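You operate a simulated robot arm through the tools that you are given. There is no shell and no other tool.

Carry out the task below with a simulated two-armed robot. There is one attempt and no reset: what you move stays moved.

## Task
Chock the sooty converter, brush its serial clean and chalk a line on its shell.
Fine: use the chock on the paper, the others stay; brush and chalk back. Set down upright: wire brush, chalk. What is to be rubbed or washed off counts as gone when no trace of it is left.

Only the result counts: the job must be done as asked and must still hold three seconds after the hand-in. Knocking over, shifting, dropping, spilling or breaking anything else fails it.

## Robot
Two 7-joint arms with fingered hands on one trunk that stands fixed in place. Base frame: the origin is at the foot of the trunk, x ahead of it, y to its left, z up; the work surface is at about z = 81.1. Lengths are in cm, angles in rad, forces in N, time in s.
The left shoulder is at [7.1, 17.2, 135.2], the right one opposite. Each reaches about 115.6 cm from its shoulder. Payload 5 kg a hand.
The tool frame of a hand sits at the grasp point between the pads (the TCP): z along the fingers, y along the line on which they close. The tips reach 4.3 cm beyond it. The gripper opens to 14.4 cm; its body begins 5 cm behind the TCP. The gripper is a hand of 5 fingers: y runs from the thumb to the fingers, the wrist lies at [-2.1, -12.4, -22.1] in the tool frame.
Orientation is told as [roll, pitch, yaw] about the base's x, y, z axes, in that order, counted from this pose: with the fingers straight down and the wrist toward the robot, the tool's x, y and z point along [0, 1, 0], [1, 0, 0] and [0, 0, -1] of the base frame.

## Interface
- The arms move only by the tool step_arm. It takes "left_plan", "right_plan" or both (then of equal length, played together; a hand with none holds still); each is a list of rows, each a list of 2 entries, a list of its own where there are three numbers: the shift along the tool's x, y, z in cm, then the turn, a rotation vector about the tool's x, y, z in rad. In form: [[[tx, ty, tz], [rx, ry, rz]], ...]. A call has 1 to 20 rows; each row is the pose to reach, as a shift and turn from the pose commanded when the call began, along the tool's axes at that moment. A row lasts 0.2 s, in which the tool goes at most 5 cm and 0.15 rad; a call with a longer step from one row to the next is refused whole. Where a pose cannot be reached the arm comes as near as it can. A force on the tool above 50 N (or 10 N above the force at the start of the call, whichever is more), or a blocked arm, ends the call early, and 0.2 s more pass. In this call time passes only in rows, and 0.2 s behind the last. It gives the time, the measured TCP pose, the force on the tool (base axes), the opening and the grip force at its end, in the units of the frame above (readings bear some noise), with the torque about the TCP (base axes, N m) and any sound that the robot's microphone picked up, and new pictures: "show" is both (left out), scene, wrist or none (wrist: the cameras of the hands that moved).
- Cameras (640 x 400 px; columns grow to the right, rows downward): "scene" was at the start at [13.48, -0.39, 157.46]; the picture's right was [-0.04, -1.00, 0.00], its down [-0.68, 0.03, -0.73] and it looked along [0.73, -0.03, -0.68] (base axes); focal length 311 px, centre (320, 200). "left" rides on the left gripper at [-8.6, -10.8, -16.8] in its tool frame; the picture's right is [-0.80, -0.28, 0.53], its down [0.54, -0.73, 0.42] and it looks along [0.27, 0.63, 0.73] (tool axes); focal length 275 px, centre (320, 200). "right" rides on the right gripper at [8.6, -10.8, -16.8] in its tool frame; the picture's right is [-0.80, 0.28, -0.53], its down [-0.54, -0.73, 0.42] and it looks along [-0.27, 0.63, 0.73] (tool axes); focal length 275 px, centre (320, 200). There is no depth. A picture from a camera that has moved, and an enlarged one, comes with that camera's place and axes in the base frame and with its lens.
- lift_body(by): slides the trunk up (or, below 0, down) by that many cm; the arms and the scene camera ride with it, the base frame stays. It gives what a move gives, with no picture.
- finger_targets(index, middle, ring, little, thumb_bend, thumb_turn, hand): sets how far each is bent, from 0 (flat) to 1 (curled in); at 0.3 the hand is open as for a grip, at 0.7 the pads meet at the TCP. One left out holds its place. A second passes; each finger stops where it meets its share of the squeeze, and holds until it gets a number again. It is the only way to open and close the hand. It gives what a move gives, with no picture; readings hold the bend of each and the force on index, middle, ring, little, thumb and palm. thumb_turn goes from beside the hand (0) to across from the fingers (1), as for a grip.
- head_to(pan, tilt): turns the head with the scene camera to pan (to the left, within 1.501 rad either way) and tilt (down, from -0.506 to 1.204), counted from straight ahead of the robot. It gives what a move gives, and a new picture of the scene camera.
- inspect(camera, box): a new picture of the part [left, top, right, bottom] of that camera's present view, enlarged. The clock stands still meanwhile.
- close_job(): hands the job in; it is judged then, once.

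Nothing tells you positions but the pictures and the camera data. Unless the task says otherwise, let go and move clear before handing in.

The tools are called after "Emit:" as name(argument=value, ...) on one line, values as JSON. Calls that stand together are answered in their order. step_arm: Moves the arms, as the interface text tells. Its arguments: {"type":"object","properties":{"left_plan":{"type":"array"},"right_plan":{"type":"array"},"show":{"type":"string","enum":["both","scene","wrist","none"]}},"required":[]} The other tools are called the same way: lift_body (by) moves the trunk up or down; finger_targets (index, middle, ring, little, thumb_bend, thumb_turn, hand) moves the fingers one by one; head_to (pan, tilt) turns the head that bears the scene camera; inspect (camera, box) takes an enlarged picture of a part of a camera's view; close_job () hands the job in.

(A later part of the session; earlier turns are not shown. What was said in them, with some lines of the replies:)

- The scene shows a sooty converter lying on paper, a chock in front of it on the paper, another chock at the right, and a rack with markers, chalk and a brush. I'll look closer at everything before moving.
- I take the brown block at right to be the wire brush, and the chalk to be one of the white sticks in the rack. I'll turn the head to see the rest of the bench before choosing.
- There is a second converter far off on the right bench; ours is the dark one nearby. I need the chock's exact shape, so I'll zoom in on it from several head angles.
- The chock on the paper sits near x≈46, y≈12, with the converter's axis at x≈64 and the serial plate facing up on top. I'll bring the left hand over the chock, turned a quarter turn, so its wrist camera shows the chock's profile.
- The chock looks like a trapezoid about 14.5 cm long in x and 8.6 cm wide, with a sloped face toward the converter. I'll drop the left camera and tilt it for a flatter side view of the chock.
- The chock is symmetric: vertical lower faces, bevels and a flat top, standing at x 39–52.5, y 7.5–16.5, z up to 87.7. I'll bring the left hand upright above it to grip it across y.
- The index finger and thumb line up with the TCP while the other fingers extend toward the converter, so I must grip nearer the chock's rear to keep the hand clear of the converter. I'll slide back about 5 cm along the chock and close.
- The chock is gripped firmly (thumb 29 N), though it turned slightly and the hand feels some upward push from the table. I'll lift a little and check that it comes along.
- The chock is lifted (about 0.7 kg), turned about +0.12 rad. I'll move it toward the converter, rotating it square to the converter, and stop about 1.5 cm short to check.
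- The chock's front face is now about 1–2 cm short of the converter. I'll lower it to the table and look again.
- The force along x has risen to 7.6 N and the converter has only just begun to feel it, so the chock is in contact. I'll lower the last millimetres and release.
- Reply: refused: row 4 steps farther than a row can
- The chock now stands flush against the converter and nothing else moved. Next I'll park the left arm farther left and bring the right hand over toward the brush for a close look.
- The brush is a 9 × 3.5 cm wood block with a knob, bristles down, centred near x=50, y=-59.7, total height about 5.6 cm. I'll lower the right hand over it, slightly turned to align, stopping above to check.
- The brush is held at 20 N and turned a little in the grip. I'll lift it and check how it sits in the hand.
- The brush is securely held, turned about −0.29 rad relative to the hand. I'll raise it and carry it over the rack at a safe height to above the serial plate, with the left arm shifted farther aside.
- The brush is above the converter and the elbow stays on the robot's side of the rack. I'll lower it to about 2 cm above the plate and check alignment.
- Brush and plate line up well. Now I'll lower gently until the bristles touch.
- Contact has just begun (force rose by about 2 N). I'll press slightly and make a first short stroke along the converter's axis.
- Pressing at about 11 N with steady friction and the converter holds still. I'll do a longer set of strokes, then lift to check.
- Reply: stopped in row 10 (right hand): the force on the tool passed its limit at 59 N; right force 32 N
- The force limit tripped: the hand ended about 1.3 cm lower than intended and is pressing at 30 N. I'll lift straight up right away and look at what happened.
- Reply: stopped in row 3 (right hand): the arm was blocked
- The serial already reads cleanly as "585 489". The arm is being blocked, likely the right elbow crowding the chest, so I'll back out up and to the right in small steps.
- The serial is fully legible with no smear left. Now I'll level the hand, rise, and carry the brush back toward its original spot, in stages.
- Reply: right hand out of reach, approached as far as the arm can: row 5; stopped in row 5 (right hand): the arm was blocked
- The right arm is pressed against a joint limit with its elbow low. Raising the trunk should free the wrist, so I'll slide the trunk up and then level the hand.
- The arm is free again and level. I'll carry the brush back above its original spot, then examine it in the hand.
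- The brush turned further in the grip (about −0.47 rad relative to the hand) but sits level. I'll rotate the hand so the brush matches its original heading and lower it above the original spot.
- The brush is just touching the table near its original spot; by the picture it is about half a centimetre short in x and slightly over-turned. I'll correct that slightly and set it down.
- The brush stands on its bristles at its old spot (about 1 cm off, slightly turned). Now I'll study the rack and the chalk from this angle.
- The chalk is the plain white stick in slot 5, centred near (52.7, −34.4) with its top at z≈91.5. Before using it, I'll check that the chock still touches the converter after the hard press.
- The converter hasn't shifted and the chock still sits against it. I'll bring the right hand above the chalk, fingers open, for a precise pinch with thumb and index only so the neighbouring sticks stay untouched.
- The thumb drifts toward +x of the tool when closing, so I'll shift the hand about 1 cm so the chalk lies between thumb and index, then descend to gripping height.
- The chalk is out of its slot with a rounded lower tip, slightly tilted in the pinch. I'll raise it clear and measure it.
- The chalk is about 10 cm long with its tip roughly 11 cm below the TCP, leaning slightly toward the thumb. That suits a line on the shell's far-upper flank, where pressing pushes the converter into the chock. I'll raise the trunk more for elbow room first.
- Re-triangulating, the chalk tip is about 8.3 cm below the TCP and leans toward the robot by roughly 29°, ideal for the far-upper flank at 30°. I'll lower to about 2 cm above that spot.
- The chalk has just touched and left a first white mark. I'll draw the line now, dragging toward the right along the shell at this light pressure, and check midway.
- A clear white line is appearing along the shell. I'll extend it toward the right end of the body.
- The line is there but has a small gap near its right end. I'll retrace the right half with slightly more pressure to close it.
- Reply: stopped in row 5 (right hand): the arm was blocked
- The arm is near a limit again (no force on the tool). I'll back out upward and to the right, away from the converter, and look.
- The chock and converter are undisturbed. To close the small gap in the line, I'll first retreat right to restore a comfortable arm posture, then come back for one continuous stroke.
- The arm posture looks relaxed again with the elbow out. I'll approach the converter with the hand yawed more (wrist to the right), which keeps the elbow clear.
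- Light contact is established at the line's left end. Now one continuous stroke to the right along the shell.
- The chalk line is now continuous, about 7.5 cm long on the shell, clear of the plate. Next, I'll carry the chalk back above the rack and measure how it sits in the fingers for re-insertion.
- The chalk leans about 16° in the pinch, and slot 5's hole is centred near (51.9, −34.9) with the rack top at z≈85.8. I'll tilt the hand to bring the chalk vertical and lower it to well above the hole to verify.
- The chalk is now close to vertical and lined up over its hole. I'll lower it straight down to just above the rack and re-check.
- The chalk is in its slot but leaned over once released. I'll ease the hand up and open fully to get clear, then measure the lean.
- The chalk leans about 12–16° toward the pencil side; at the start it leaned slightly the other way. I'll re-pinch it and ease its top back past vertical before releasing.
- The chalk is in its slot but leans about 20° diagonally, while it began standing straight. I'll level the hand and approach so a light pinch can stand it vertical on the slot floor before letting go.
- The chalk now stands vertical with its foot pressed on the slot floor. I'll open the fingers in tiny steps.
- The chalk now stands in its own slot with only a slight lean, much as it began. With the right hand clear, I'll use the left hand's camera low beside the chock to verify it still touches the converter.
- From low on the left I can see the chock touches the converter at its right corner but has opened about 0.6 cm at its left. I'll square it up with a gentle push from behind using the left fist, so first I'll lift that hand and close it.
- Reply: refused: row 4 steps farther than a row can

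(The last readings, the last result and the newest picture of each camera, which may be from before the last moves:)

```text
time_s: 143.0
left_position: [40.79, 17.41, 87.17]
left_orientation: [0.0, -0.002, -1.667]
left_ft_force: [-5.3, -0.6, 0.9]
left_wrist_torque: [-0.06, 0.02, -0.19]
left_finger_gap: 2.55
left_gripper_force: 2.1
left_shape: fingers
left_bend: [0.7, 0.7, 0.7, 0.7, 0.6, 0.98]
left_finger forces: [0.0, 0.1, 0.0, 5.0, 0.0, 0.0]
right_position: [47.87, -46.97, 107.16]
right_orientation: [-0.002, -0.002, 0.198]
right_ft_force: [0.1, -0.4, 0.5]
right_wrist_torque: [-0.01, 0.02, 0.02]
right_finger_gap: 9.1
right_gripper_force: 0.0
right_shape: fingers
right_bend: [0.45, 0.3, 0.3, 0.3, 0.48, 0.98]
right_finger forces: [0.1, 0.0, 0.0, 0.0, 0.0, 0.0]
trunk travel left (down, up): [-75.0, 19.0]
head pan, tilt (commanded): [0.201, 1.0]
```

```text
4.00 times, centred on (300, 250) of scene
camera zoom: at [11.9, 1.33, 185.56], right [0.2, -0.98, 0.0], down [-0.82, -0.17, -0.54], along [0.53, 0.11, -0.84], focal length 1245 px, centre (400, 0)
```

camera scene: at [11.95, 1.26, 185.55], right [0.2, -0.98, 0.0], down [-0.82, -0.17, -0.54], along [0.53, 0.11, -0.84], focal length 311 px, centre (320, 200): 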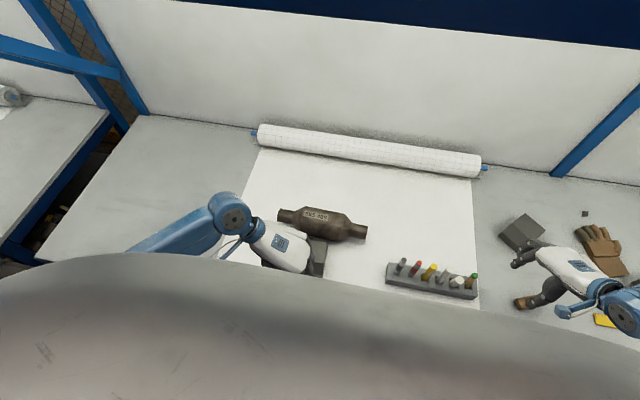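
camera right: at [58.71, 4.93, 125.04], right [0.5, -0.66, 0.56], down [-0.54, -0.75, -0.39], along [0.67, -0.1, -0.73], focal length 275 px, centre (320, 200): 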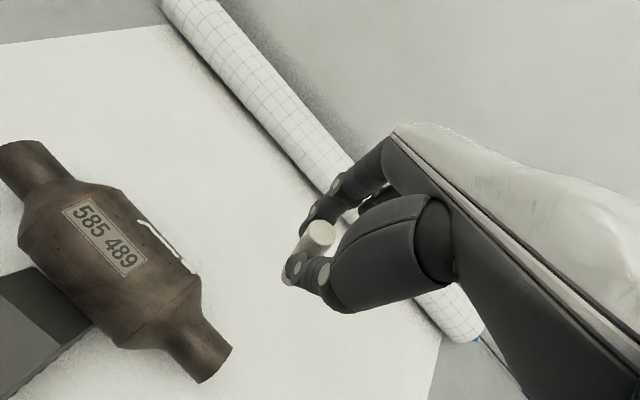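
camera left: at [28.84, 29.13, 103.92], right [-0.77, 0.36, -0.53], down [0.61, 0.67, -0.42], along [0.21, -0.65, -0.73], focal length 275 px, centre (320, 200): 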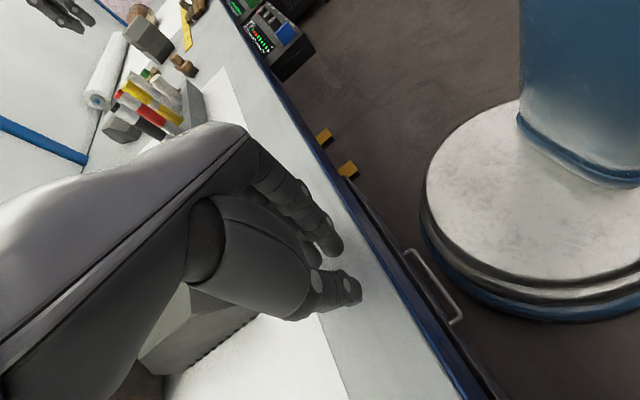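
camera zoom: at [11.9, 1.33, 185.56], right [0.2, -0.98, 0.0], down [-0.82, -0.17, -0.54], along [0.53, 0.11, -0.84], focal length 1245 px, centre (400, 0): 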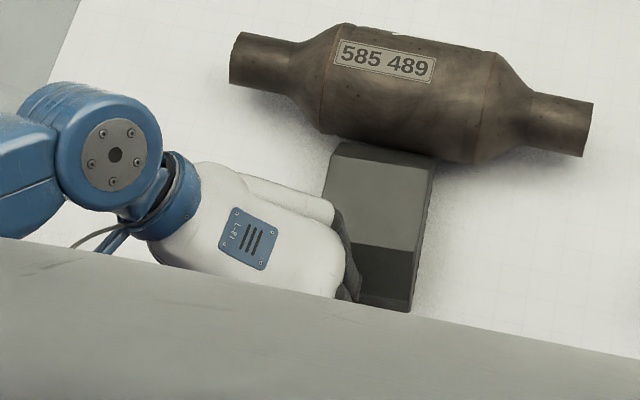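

Emit:
step_arm(left_plan=[[[0.3, -0.03, 0], [0, 0, 0]]], show="none")

Emit:
inspect(camera="scene", box=[290, 215, 350, 265])

Emit:
step_arm(left_plan=[[[0.3, -0.03, 0], [0, 0, 0]]], show="none")

Emit:
inspect(camera="scene", box=[290, 215, 350, 265])

Emit:
inspect(camera="left", box=[120, 240, 320, 400])

```text
time_s: 143.4
left_position: [41.08, 17.49, 87.23]
left_orientation: [0.001, 0.001, -1.667]
left_ft_force: [-8.6, -0.8, 1.0]
left_wrist_torque: [-0.07, 0.04, -0.21]
left_finger_gap: 2.55
left_gripper_force: 4.0
left_shape: fingers
left_bend: [0.7, 0.7, 0.7, 0.7, 0.6, 0.98]
left_finger forces: [0.0, 0.0, 0.1, 8.1, 0.1, 0.1]
right_position: [47.83, -47.06, 107.12]
right_orientation: [-0.004, -0.001, 0.197]
right_ft_force: [-0.4, 0.1, -0.1]
right_wrist_torque: [0.0, -0.02, -0.02]
right_finger_gap: 9.08
right_gripper_force: 0.0
right_shape: fingers
right_bend: [0.45, 0.3, 0.3, 0.3, 0.48, 0.98]
right_finger forces: [0.0, 0.0, 0.0, 0.0, 0.0, 0.0]
trunk travel left (down, up): [-75.0, 19.0]
head pan, tilt (commanded): [0.201, 1.0]
```

```text
8.00 times, centred on (320, 240) of scene
camera zoom: at [11.87, 1.34, 185.56], right [0.2, -0.98, 0.0], down [-0.82, -0.17, -0.54], along [0.53, 0.11, -0.84], focal length 2490 px, centre (320, -120)
```

zoom: 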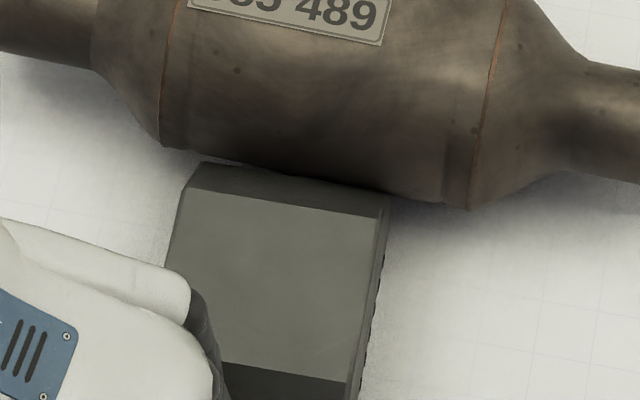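

```text
time_s: 143.8
left_position: [41.48, 17.58, 87.14]
left_orientation: [0.0, 0.0, -1.667]
left_ft_force: [-9.6, 0.0, 1.9]
left_wrist_torque: [-0.06, 0.04, -0.15]
left_finger_gap: 2.52
left_gripper_force: 5.2
left_shape: fingers
left_bend: [0.7, 0.7, 0.7, 0.71, 0.6, 0.98]
left_finger forces: [0.1, 0.1, 0.1, 11.1, 0.0, 0.1]
right_position: [47.77, -46.96, 107.29]
right_orientation: [-0.002, -0.001, 0.199]
right_ft_force: [-0.4, -0.5, 0.0]
right_wrist_torque: [0.01, 0.01, -0.01]
right_finger_gap: 9.12
right_gripper_force: 0.1
right_shape: fingers
right_bend: [0.45, 0.3, 0.3, 0.3, 0.48, 0.98]
right_finger forces: [0.0, 0.0, 0.0, 0.0, 0.1, 0.0]
trunk travel left (down, up): [-75.0, 19.0]
head pan, tilt (commanded): [0.201, 1.0]
```

```text
8.00 times, centred on (320, 240) of scene
camera zoom: at [11.84, 1.35, 185.56], right [0.2, -0.98, 0.0], down [-0.82, -0.17, -0.54], along [0.53, 0.11, -0.84], focal length 2490 px, centre (320, -120)
```

zoom: 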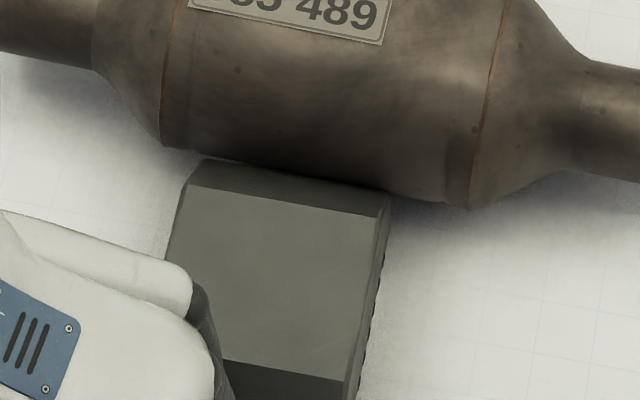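

```text
2.50 times, centred on (220, 320) of left
camera zoom: at [33.72, 29.11, 103.99], right [-0.77, 0.36, -0.53], down [0.61, 0.67, -0.42], along [0.21, -0.65, -0.73], focal length 688 px, centre (570, -100)
```

zoom: 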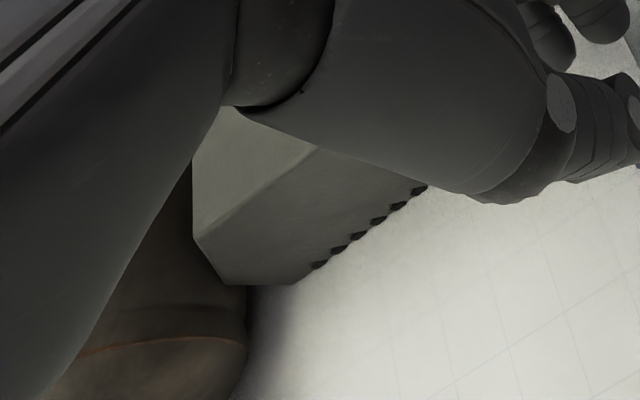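

Emit:
step_arm(left_plan=[[[0.25, -0.02, 0], [0, 0, 0]]], show="none")

Emit:
inspect(camera="scene", box=[290, 215, 350, 265])

Emit:
step_arm(left_plan=[[[0.25, -0.02, 0], [0, 0, 0]]], show="none")

Emit:
inspect(camera="scene", box=[290, 215, 350, 265])

```text
time_s: 144.2
left_position: [41.8, 17.54, 87.25]
left_orientation: [0.0, 0.0, -1.666]
left_ft_force: [-10.5, 2.0, 3.8]
left_wrist_torque: [0.01, 0.04, -0.06]
left_finger_gap: 2.54
left_gripper_force: 5.2
left_shape: fingers
left_bend: [0.7, 0.7, 0.7, 0.71, 0.6, 0.98]
left_finger forces: [0.0, 0.0, 0.1, 10.4, 0.0, 0.1]
right_position: [47.83, -47.12, 107.07]
right_orientation: [-0.003, 0.0, 0.2]
right_ft_force: [-0.3, 0.1, -0.3]
right_wrist_torque: [-0.01, -0.02, -0.02]
right_finger_gap: 9.1
right_gripper_force: 0.0
right_shape: fingers
right_bend: [0.45, 0.3, 0.3, 0.3, 0.48, 0.98]
right_finger forces: [0.0, 0.0, 0.0, 0.1, 0.1, 0.0]
trunk travel left (down, up): [-75.0, 19.0]
head pan, tilt (commanded): [0.201, 1.0]
```

```text
8.00 times, centred on (320, 240) of scene
camera zoom: at [11.82, 1.35, 185.56], right [0.2, -0.98, 0.0], down [-0.82, -0.17, -0.54], along [0.53, 0.11, -0.84], focal length 2490 px, centre (320, -120)
```

zoom: 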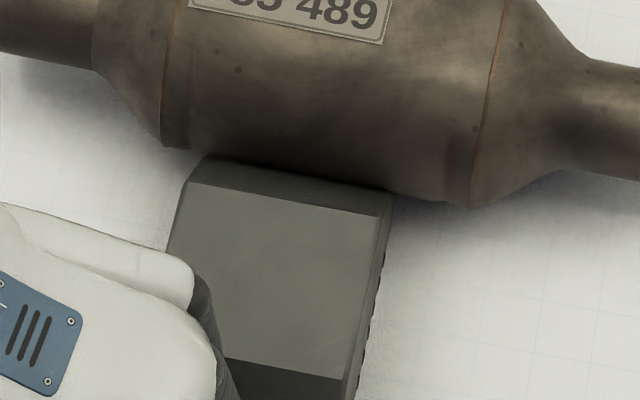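

```text
time_s: 144.6
left_position: [42.0, 17.59, 87.15]
left_orientation: [0.0, 0.001, -1.666]
left_ft_force: [-11.9, 2.0, 2.9]
left_wrist_torque: [0.03, 0.05, -0.04]
left_finger_gap: 2.52
left_gripper_force: 4.9
left_shape: fingers
left_bend: [0.7, 0.7, 0.7, 0.71, 0.6, 0.98]
left_finger forces: [0.1, 0.0, 0.0, 10.0, 0.0, 0.0]
right_position: [47.85, -46.94, 107.17]
right_orientation: [-0.004, -0.001, 0.2]
right_ft_force: [-0.3, -0.3, -0.3]
right_wrist_torque: [0.01, 0.02, -0.02]
right_finger_gap: 9.07
right_gripper_force: 0.0
right_shape: fingers
right_bend: [0.45, 0.3, 0.3, 0.3, 0.48, 0.98]
right_finger forces: [0.0, 0.0, 0.1, 0.0, 0.0, 0.1]
trunk travel left (down, up): [-75.0, 19.0]
head pan, tilt (commanded): [0.201, 1.0]
```

```text
8.00 times, centred on (320, 240) of scene
camera zoom: at [11.81, 1.38, 185.56], right [0.2, -0.98, 0.0], down [-0.82, -0.17, -0.54], along [0.53, 0.11, -0.84], focal length 2490 px, centre (320, -120)
```

zoom: 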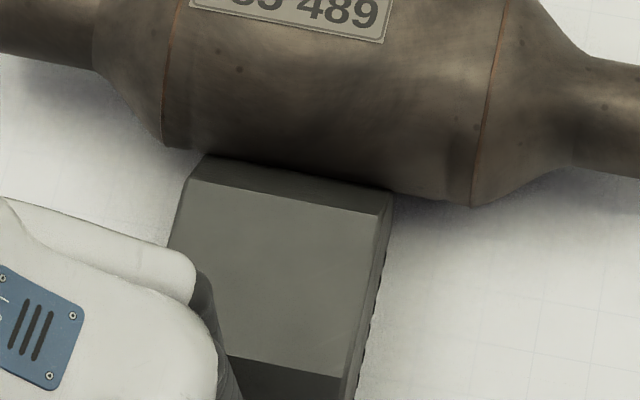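

The chock's front edge now runs parallel to the shell and sits flush. I'll back the fist away and raise the left arm clear.

Emit:
step_arm(left_plan=[[[-1.5, 0, 0], [0, 0, 0]], [[-3.5, 0, -0.5], [0, 0, 0]], [[-4.5, -1, -4], [0, 0, 0]], [[-4.5, -4, -7.5], [0, 0, 0]], [[-4, -7.5, -10.5], [0, 0, 0]], [[-3, -11.5, -13], [0, 0, 0]], [[-2, -15.5, -15.5], [0, 0, 0]], [[-1, -19.5, -18], [0, 0, 0]], [[0, -23.5, -20.5], [0, 0, 0]]], show="scene")

Emit:
inspect(camera="scene", box=[270, 190, 370, 290])

```text
time_s: 146.6
left_position: [44.19, 40.83, 107.63]
left_orientation: [-0.001, -0.002, -1.667]
left_ft_force: [-0.3, -0.9, 0.4]
left_wrist_torque: [-0.02, 0.0, -0.01]
left_finger_gap: 2.55
left_gripper_force: 0.0
left_shape: fingers
left_bend: [0.7, 0.7, 0.7, 0.7, 0.6, 0.98]
left_finger forces: [0.0, 0.1, 0.0, 0.0, 0.0, 0.0]
right_position: [47.97, -46.99, 107.23]
right_orientation: [-0.003, 0.001, 0.199]
right_ft_force: [-0.1, 0.1, 1.2]
right_wrist_torque: [0.0, -0.02, -0.02]
right_finger_gap: 9.09
right_gripper_force: 0.1
right_shape: fingers
right_bend: [0.45, 0.3, 0.3, 0.3, 0.48, 0.98]
right_finger forces: [0.0, 0.0, 0.0, 0.0, 0.0, 0.0]
trunk travel left (down, up): [-75.0, 19.0]
head pan, tilt (commanded): [0.201, 1.0]
camera scene: at [11.98, 1.45, 185.54], right [0.2, -0.98, 0.0], down [-0.82, -0.17, -0.54], along [0.53, 0.11, -0.84], focal length 311 px, centre (320, 200)
```

scene: 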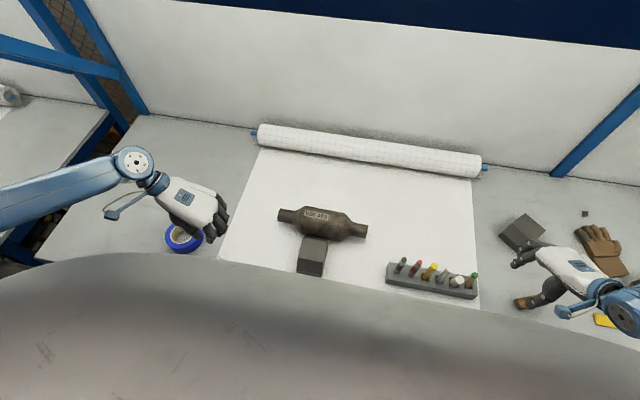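

```text
4.00 times, centred on (320, 240) of scene
camera zoom: at [11.98, 1.45, 185.54], right [0.2, -0.98, 0.0], down [-0.82, -0.17, -0.54], along [0.53, 0.11, -0.84], focal length 1245 px, centre (320, 40)
```

zoom: 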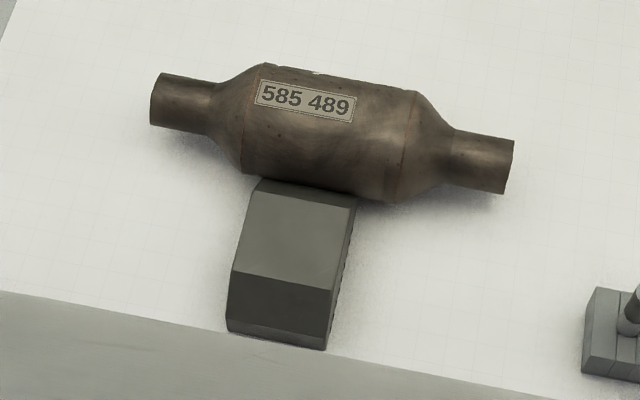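

The chock is square against the converter again. Now a final check of the rack, chalk and brush.

Emit:
head_to(pan=-0.5, tilt=0.9)

Emit:
inspect(camera="scene", box=[280, 200, 420, 290])

Emit:
inspect(camera="right", box=[60, 120, 220, 260])

```text
time_s: 147.7
left_position: [44.16, 40.81, 107.71]
left_orientation: [0.0, 0.0, -1.666]
left_ft_force: [0.7, 0.1, 0.3]
left_wrist_torque: [-0.03, -0.01, 0.02]
left_finger_gap: 2.51
left_gripper_force: 0.0
left_shape: fingers
left_bend: [0.7, 0.7, 0.7, 0.7, 0.6, 0.98]
left_finger forces: [0.0, 0.1, 0.0, 0.1, 0.0, 0.0]
right_position: [48.0, -46.97, 107.27]
right_orientation: [-0.002, -0.001, 0.199]
right_ft_force: [-0.3, 0.9, 0.2]
right_wrist_torque: [-0.02, 0.0, 0.0]
right_finger_gap: 9.09
right_gripper_force: 0.0
right_shape: fingers
right_bend: [0.45, 0.3, 0.3, 0.3, 0.48, 0.98]
right_finger forces: [0.1, 0.0, 0.1, 0.1, 0.0, 0.0]
trunk travel left (down, up): [-75.0, 19.0]
head pan, tilt (commanded): [-0.499, 0.901]
camera scene: at [11.81, -3.65, 186.27], right [-0.48, -0.88, 0.0], down [-0.69, 0.37, -0.62], along [0.55, -0.3, -0.78], focal length 311 px, centre (320, 200)
```

scene: 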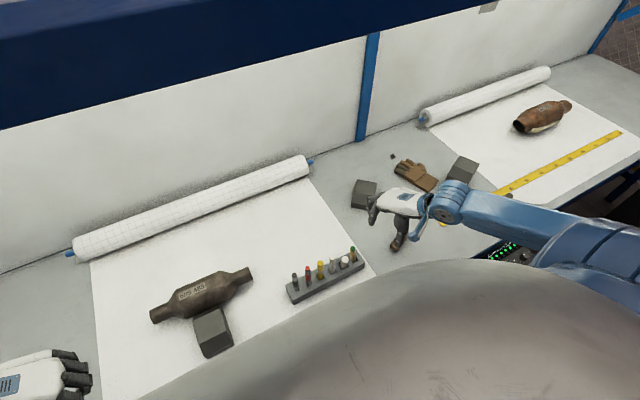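

```text
4.44 times, centred on (350, 245) of scene
camera zoom: at [11.81, -3.65, 186.27], right [-0.48, -0.88, 0.0], down [-0.69, 0.37, -0.62], along [0.55, -0.3, -0.78], focal length 1383 px, centre (187, 0)
```

zoom: 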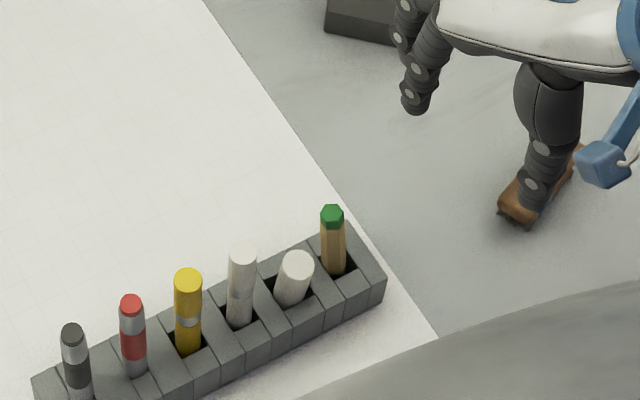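

```text
2.86 times, centred on (140, 190) of right
camera zoom: at [35.46, -40.67, 123.84], right [0.44, -0.72, 0.54], down [-0.6, -0.68, -0.42], along [0.67, -0.14, -0.73], focal length 786 px, centre (834, 229)
```

zoom: 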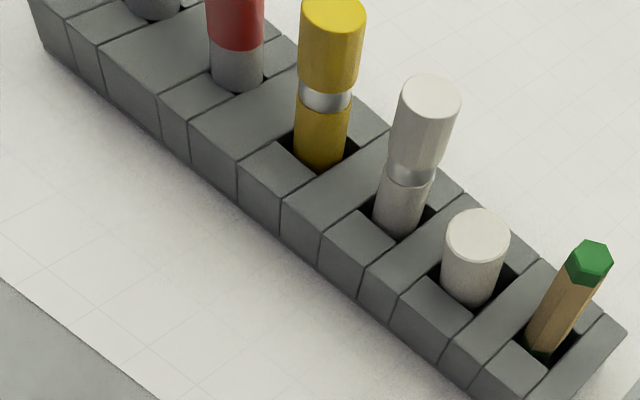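

Emit:
step_arm(right_plan=[[[3, 2, -4], [0, 0, 0]], [[6, 5, -8], [0, 0, 0]], [[8, 9, -11], [0, 0, 0]], [[10, 13, -13], [0, 0, 0]]], show="none")

Emit:
inspect(camera="scene", box=[380, 210, 430, 260])

Emit:
inspect(camera="scene", box=[280, 130, 640, 330])

```text
refused: row 1 steps farther than a row can; nothing moved
```

```text
8.00 times, centred on (405, 235) of scene
camera zoom: at [11.81, -3.65, 186.27], right [-0.48, -0.88, 0.0], down [-0.69, 0.37, -0.62], along [0.55, -0.3, -0.78], focal length 2490 px, centre (-360, -80)
```

zoom: 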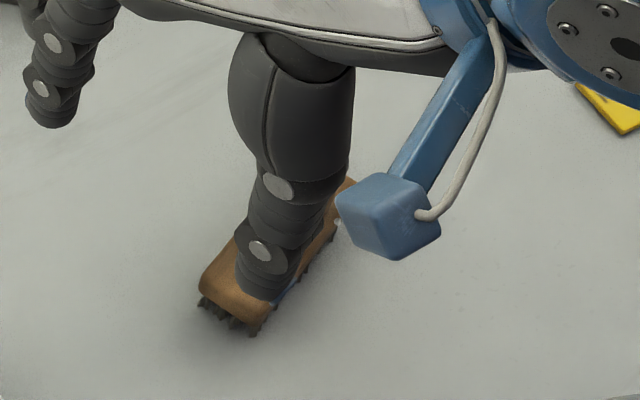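

```text
1.78 times, centred on (460, 230) of scene
camera zoom: at [11.81, -3.65, 186.27], right [-0.48, -0.88, 0.0], down [-0.69, 0.37, -0.62], along [0.55, -0.3, -0.78], focal length 553 px, centre (71, 147)
```

zoom: 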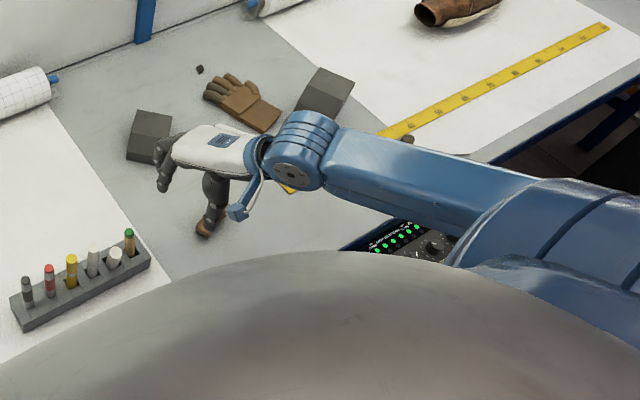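

Emit:
step_arm(right_plan=[[[0, 2, -4], [0, 0, 0]], [[1, 5, -7], [0, 0, 0]], [[2, 9, -9], [0, 0, 0]], [[3, 13, -11], [0, 0, 0]], [[4, 17, -12], [0, 0, 0]]], show="none")

Emit:
inspect(camera="scene", box=[380, 210, 430, 260])

Emit:
inspect(camera="scene", box=[280, 130, 640, 330])

```text
time_s: 148.9
left_position: [44.39, 40.87, 107.62]
left_orientation: [-0.001, 0.0, -1.666]
left_ft_force: [0.5, 0.3, -0.1]
left_wrist_torque: [0.0, 0.06, 0.02]
left_finger_gap: 2.52
left_gripper_force: 0.0
left_shape: fingers
left_bend: [0.7, 0.7, 0.7, 0.7, 0.6, 0.98]
left_finger forces: [0.1, 0.0, 0.0, 0.1, 0.1, 0.0]
right_position: [63.85, -39.74, 119.04]
right_orientation: [-0.004, 0.003, 0.199]
right_ft_force: [0.2, 0.7, -0.1]
right_wrist_torque: [-0.02, 0.01, 0.01]
right_finger_gap: 9.08
right_gripper_force: 0.0
right_shape: fingers
right_bend: [0.45, 0.3, 0.3, 0.3, 0.48, 0.98]
right_finger forces: [0.0, 0.0, 0.1, 0.1, 0.0, 0.1]
trunk travel left (down, up): [-75.0, 19.0]
head pan, tilt (commanded): [-0.499, 0.901]
```

```text
8.00 times, centred on (405, 235) of scene
camera zoom: at [12.09, -3.51, 186.26], right [-0.48, -0.88, 0.0], down [-0.69, 0.38, -0.62], along [0.54, -0.3, -0.78], focal length 2490 px, centre (-360, -80)
```

zoom: 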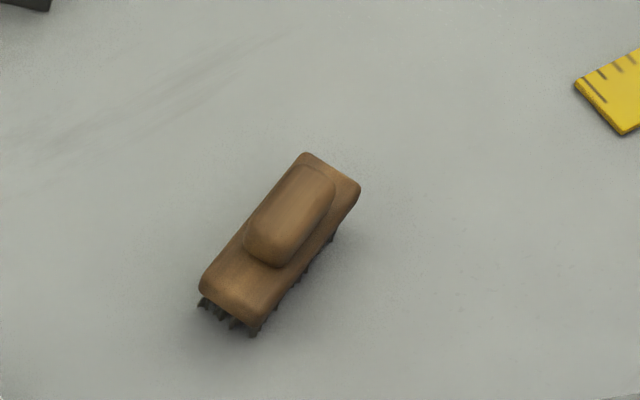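

```text
1.78 times, centred on (460, 230) of scene
camera zoom: at [12.09, -3.51, 186.26], right [-0.48, -0.88, 0.0], down [-0.69, 0.38, -0.62], along [0.54, -0.3, -0.78], focal length 553 px, centre (71, 147)
```

zoom: 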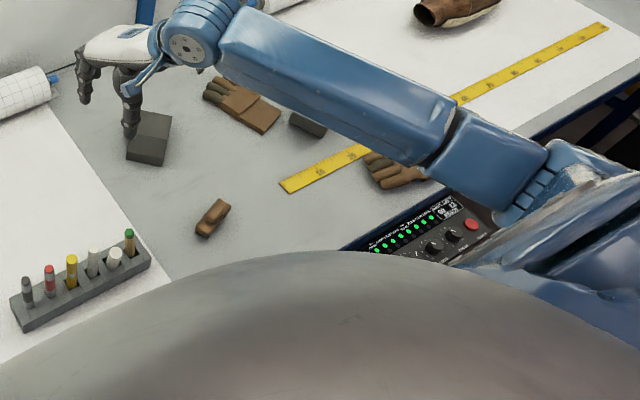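

Everything checks out: the chock is flush against the converter, the serial reads clean, and a continuous chalk line is on the shell. The chalk is back upright in its slot, the brush stands on its bristles at its spot, and both hands are empty and clear, so I'm handing in.

Emit:
close_job()

```text
The job is handed in.
```

The job is handed in. The converter is chocked, its serial is brushed clean, and there is a chalk line on its shell. I don't have the judge's result.

- **Chock:** I used only the chock that was on the paper. It stands flush against the near side of the converter; the other chocks were left alone.
- **Serial:** "585 489" reads clearly, and I saw no soot left on the plate in close-up.
- **Chalk line:** it is unbroken, about 7.5 cm long, on the far upper side of the shell and clear of the plate.
- **Brush:** it stands on its bristles about 1.4 cm from where it started and turned about 16° from its original heading. I left it there.
- **Chalk:** it is back in its own slot, tip down, but leans about 9°. The slot is wider than the stick, so it would not stand perfectly straight.

The right arm hit its limits a few times; once, while brushing, it pressed the converter at over 50 N. In the pictures afterwards the converter had not moved noticeably. Later I found the chock had opened a gap of about 0.6 cm on its left side, so I pushed it square again. I saw no sign that anything else on the bench had moved.
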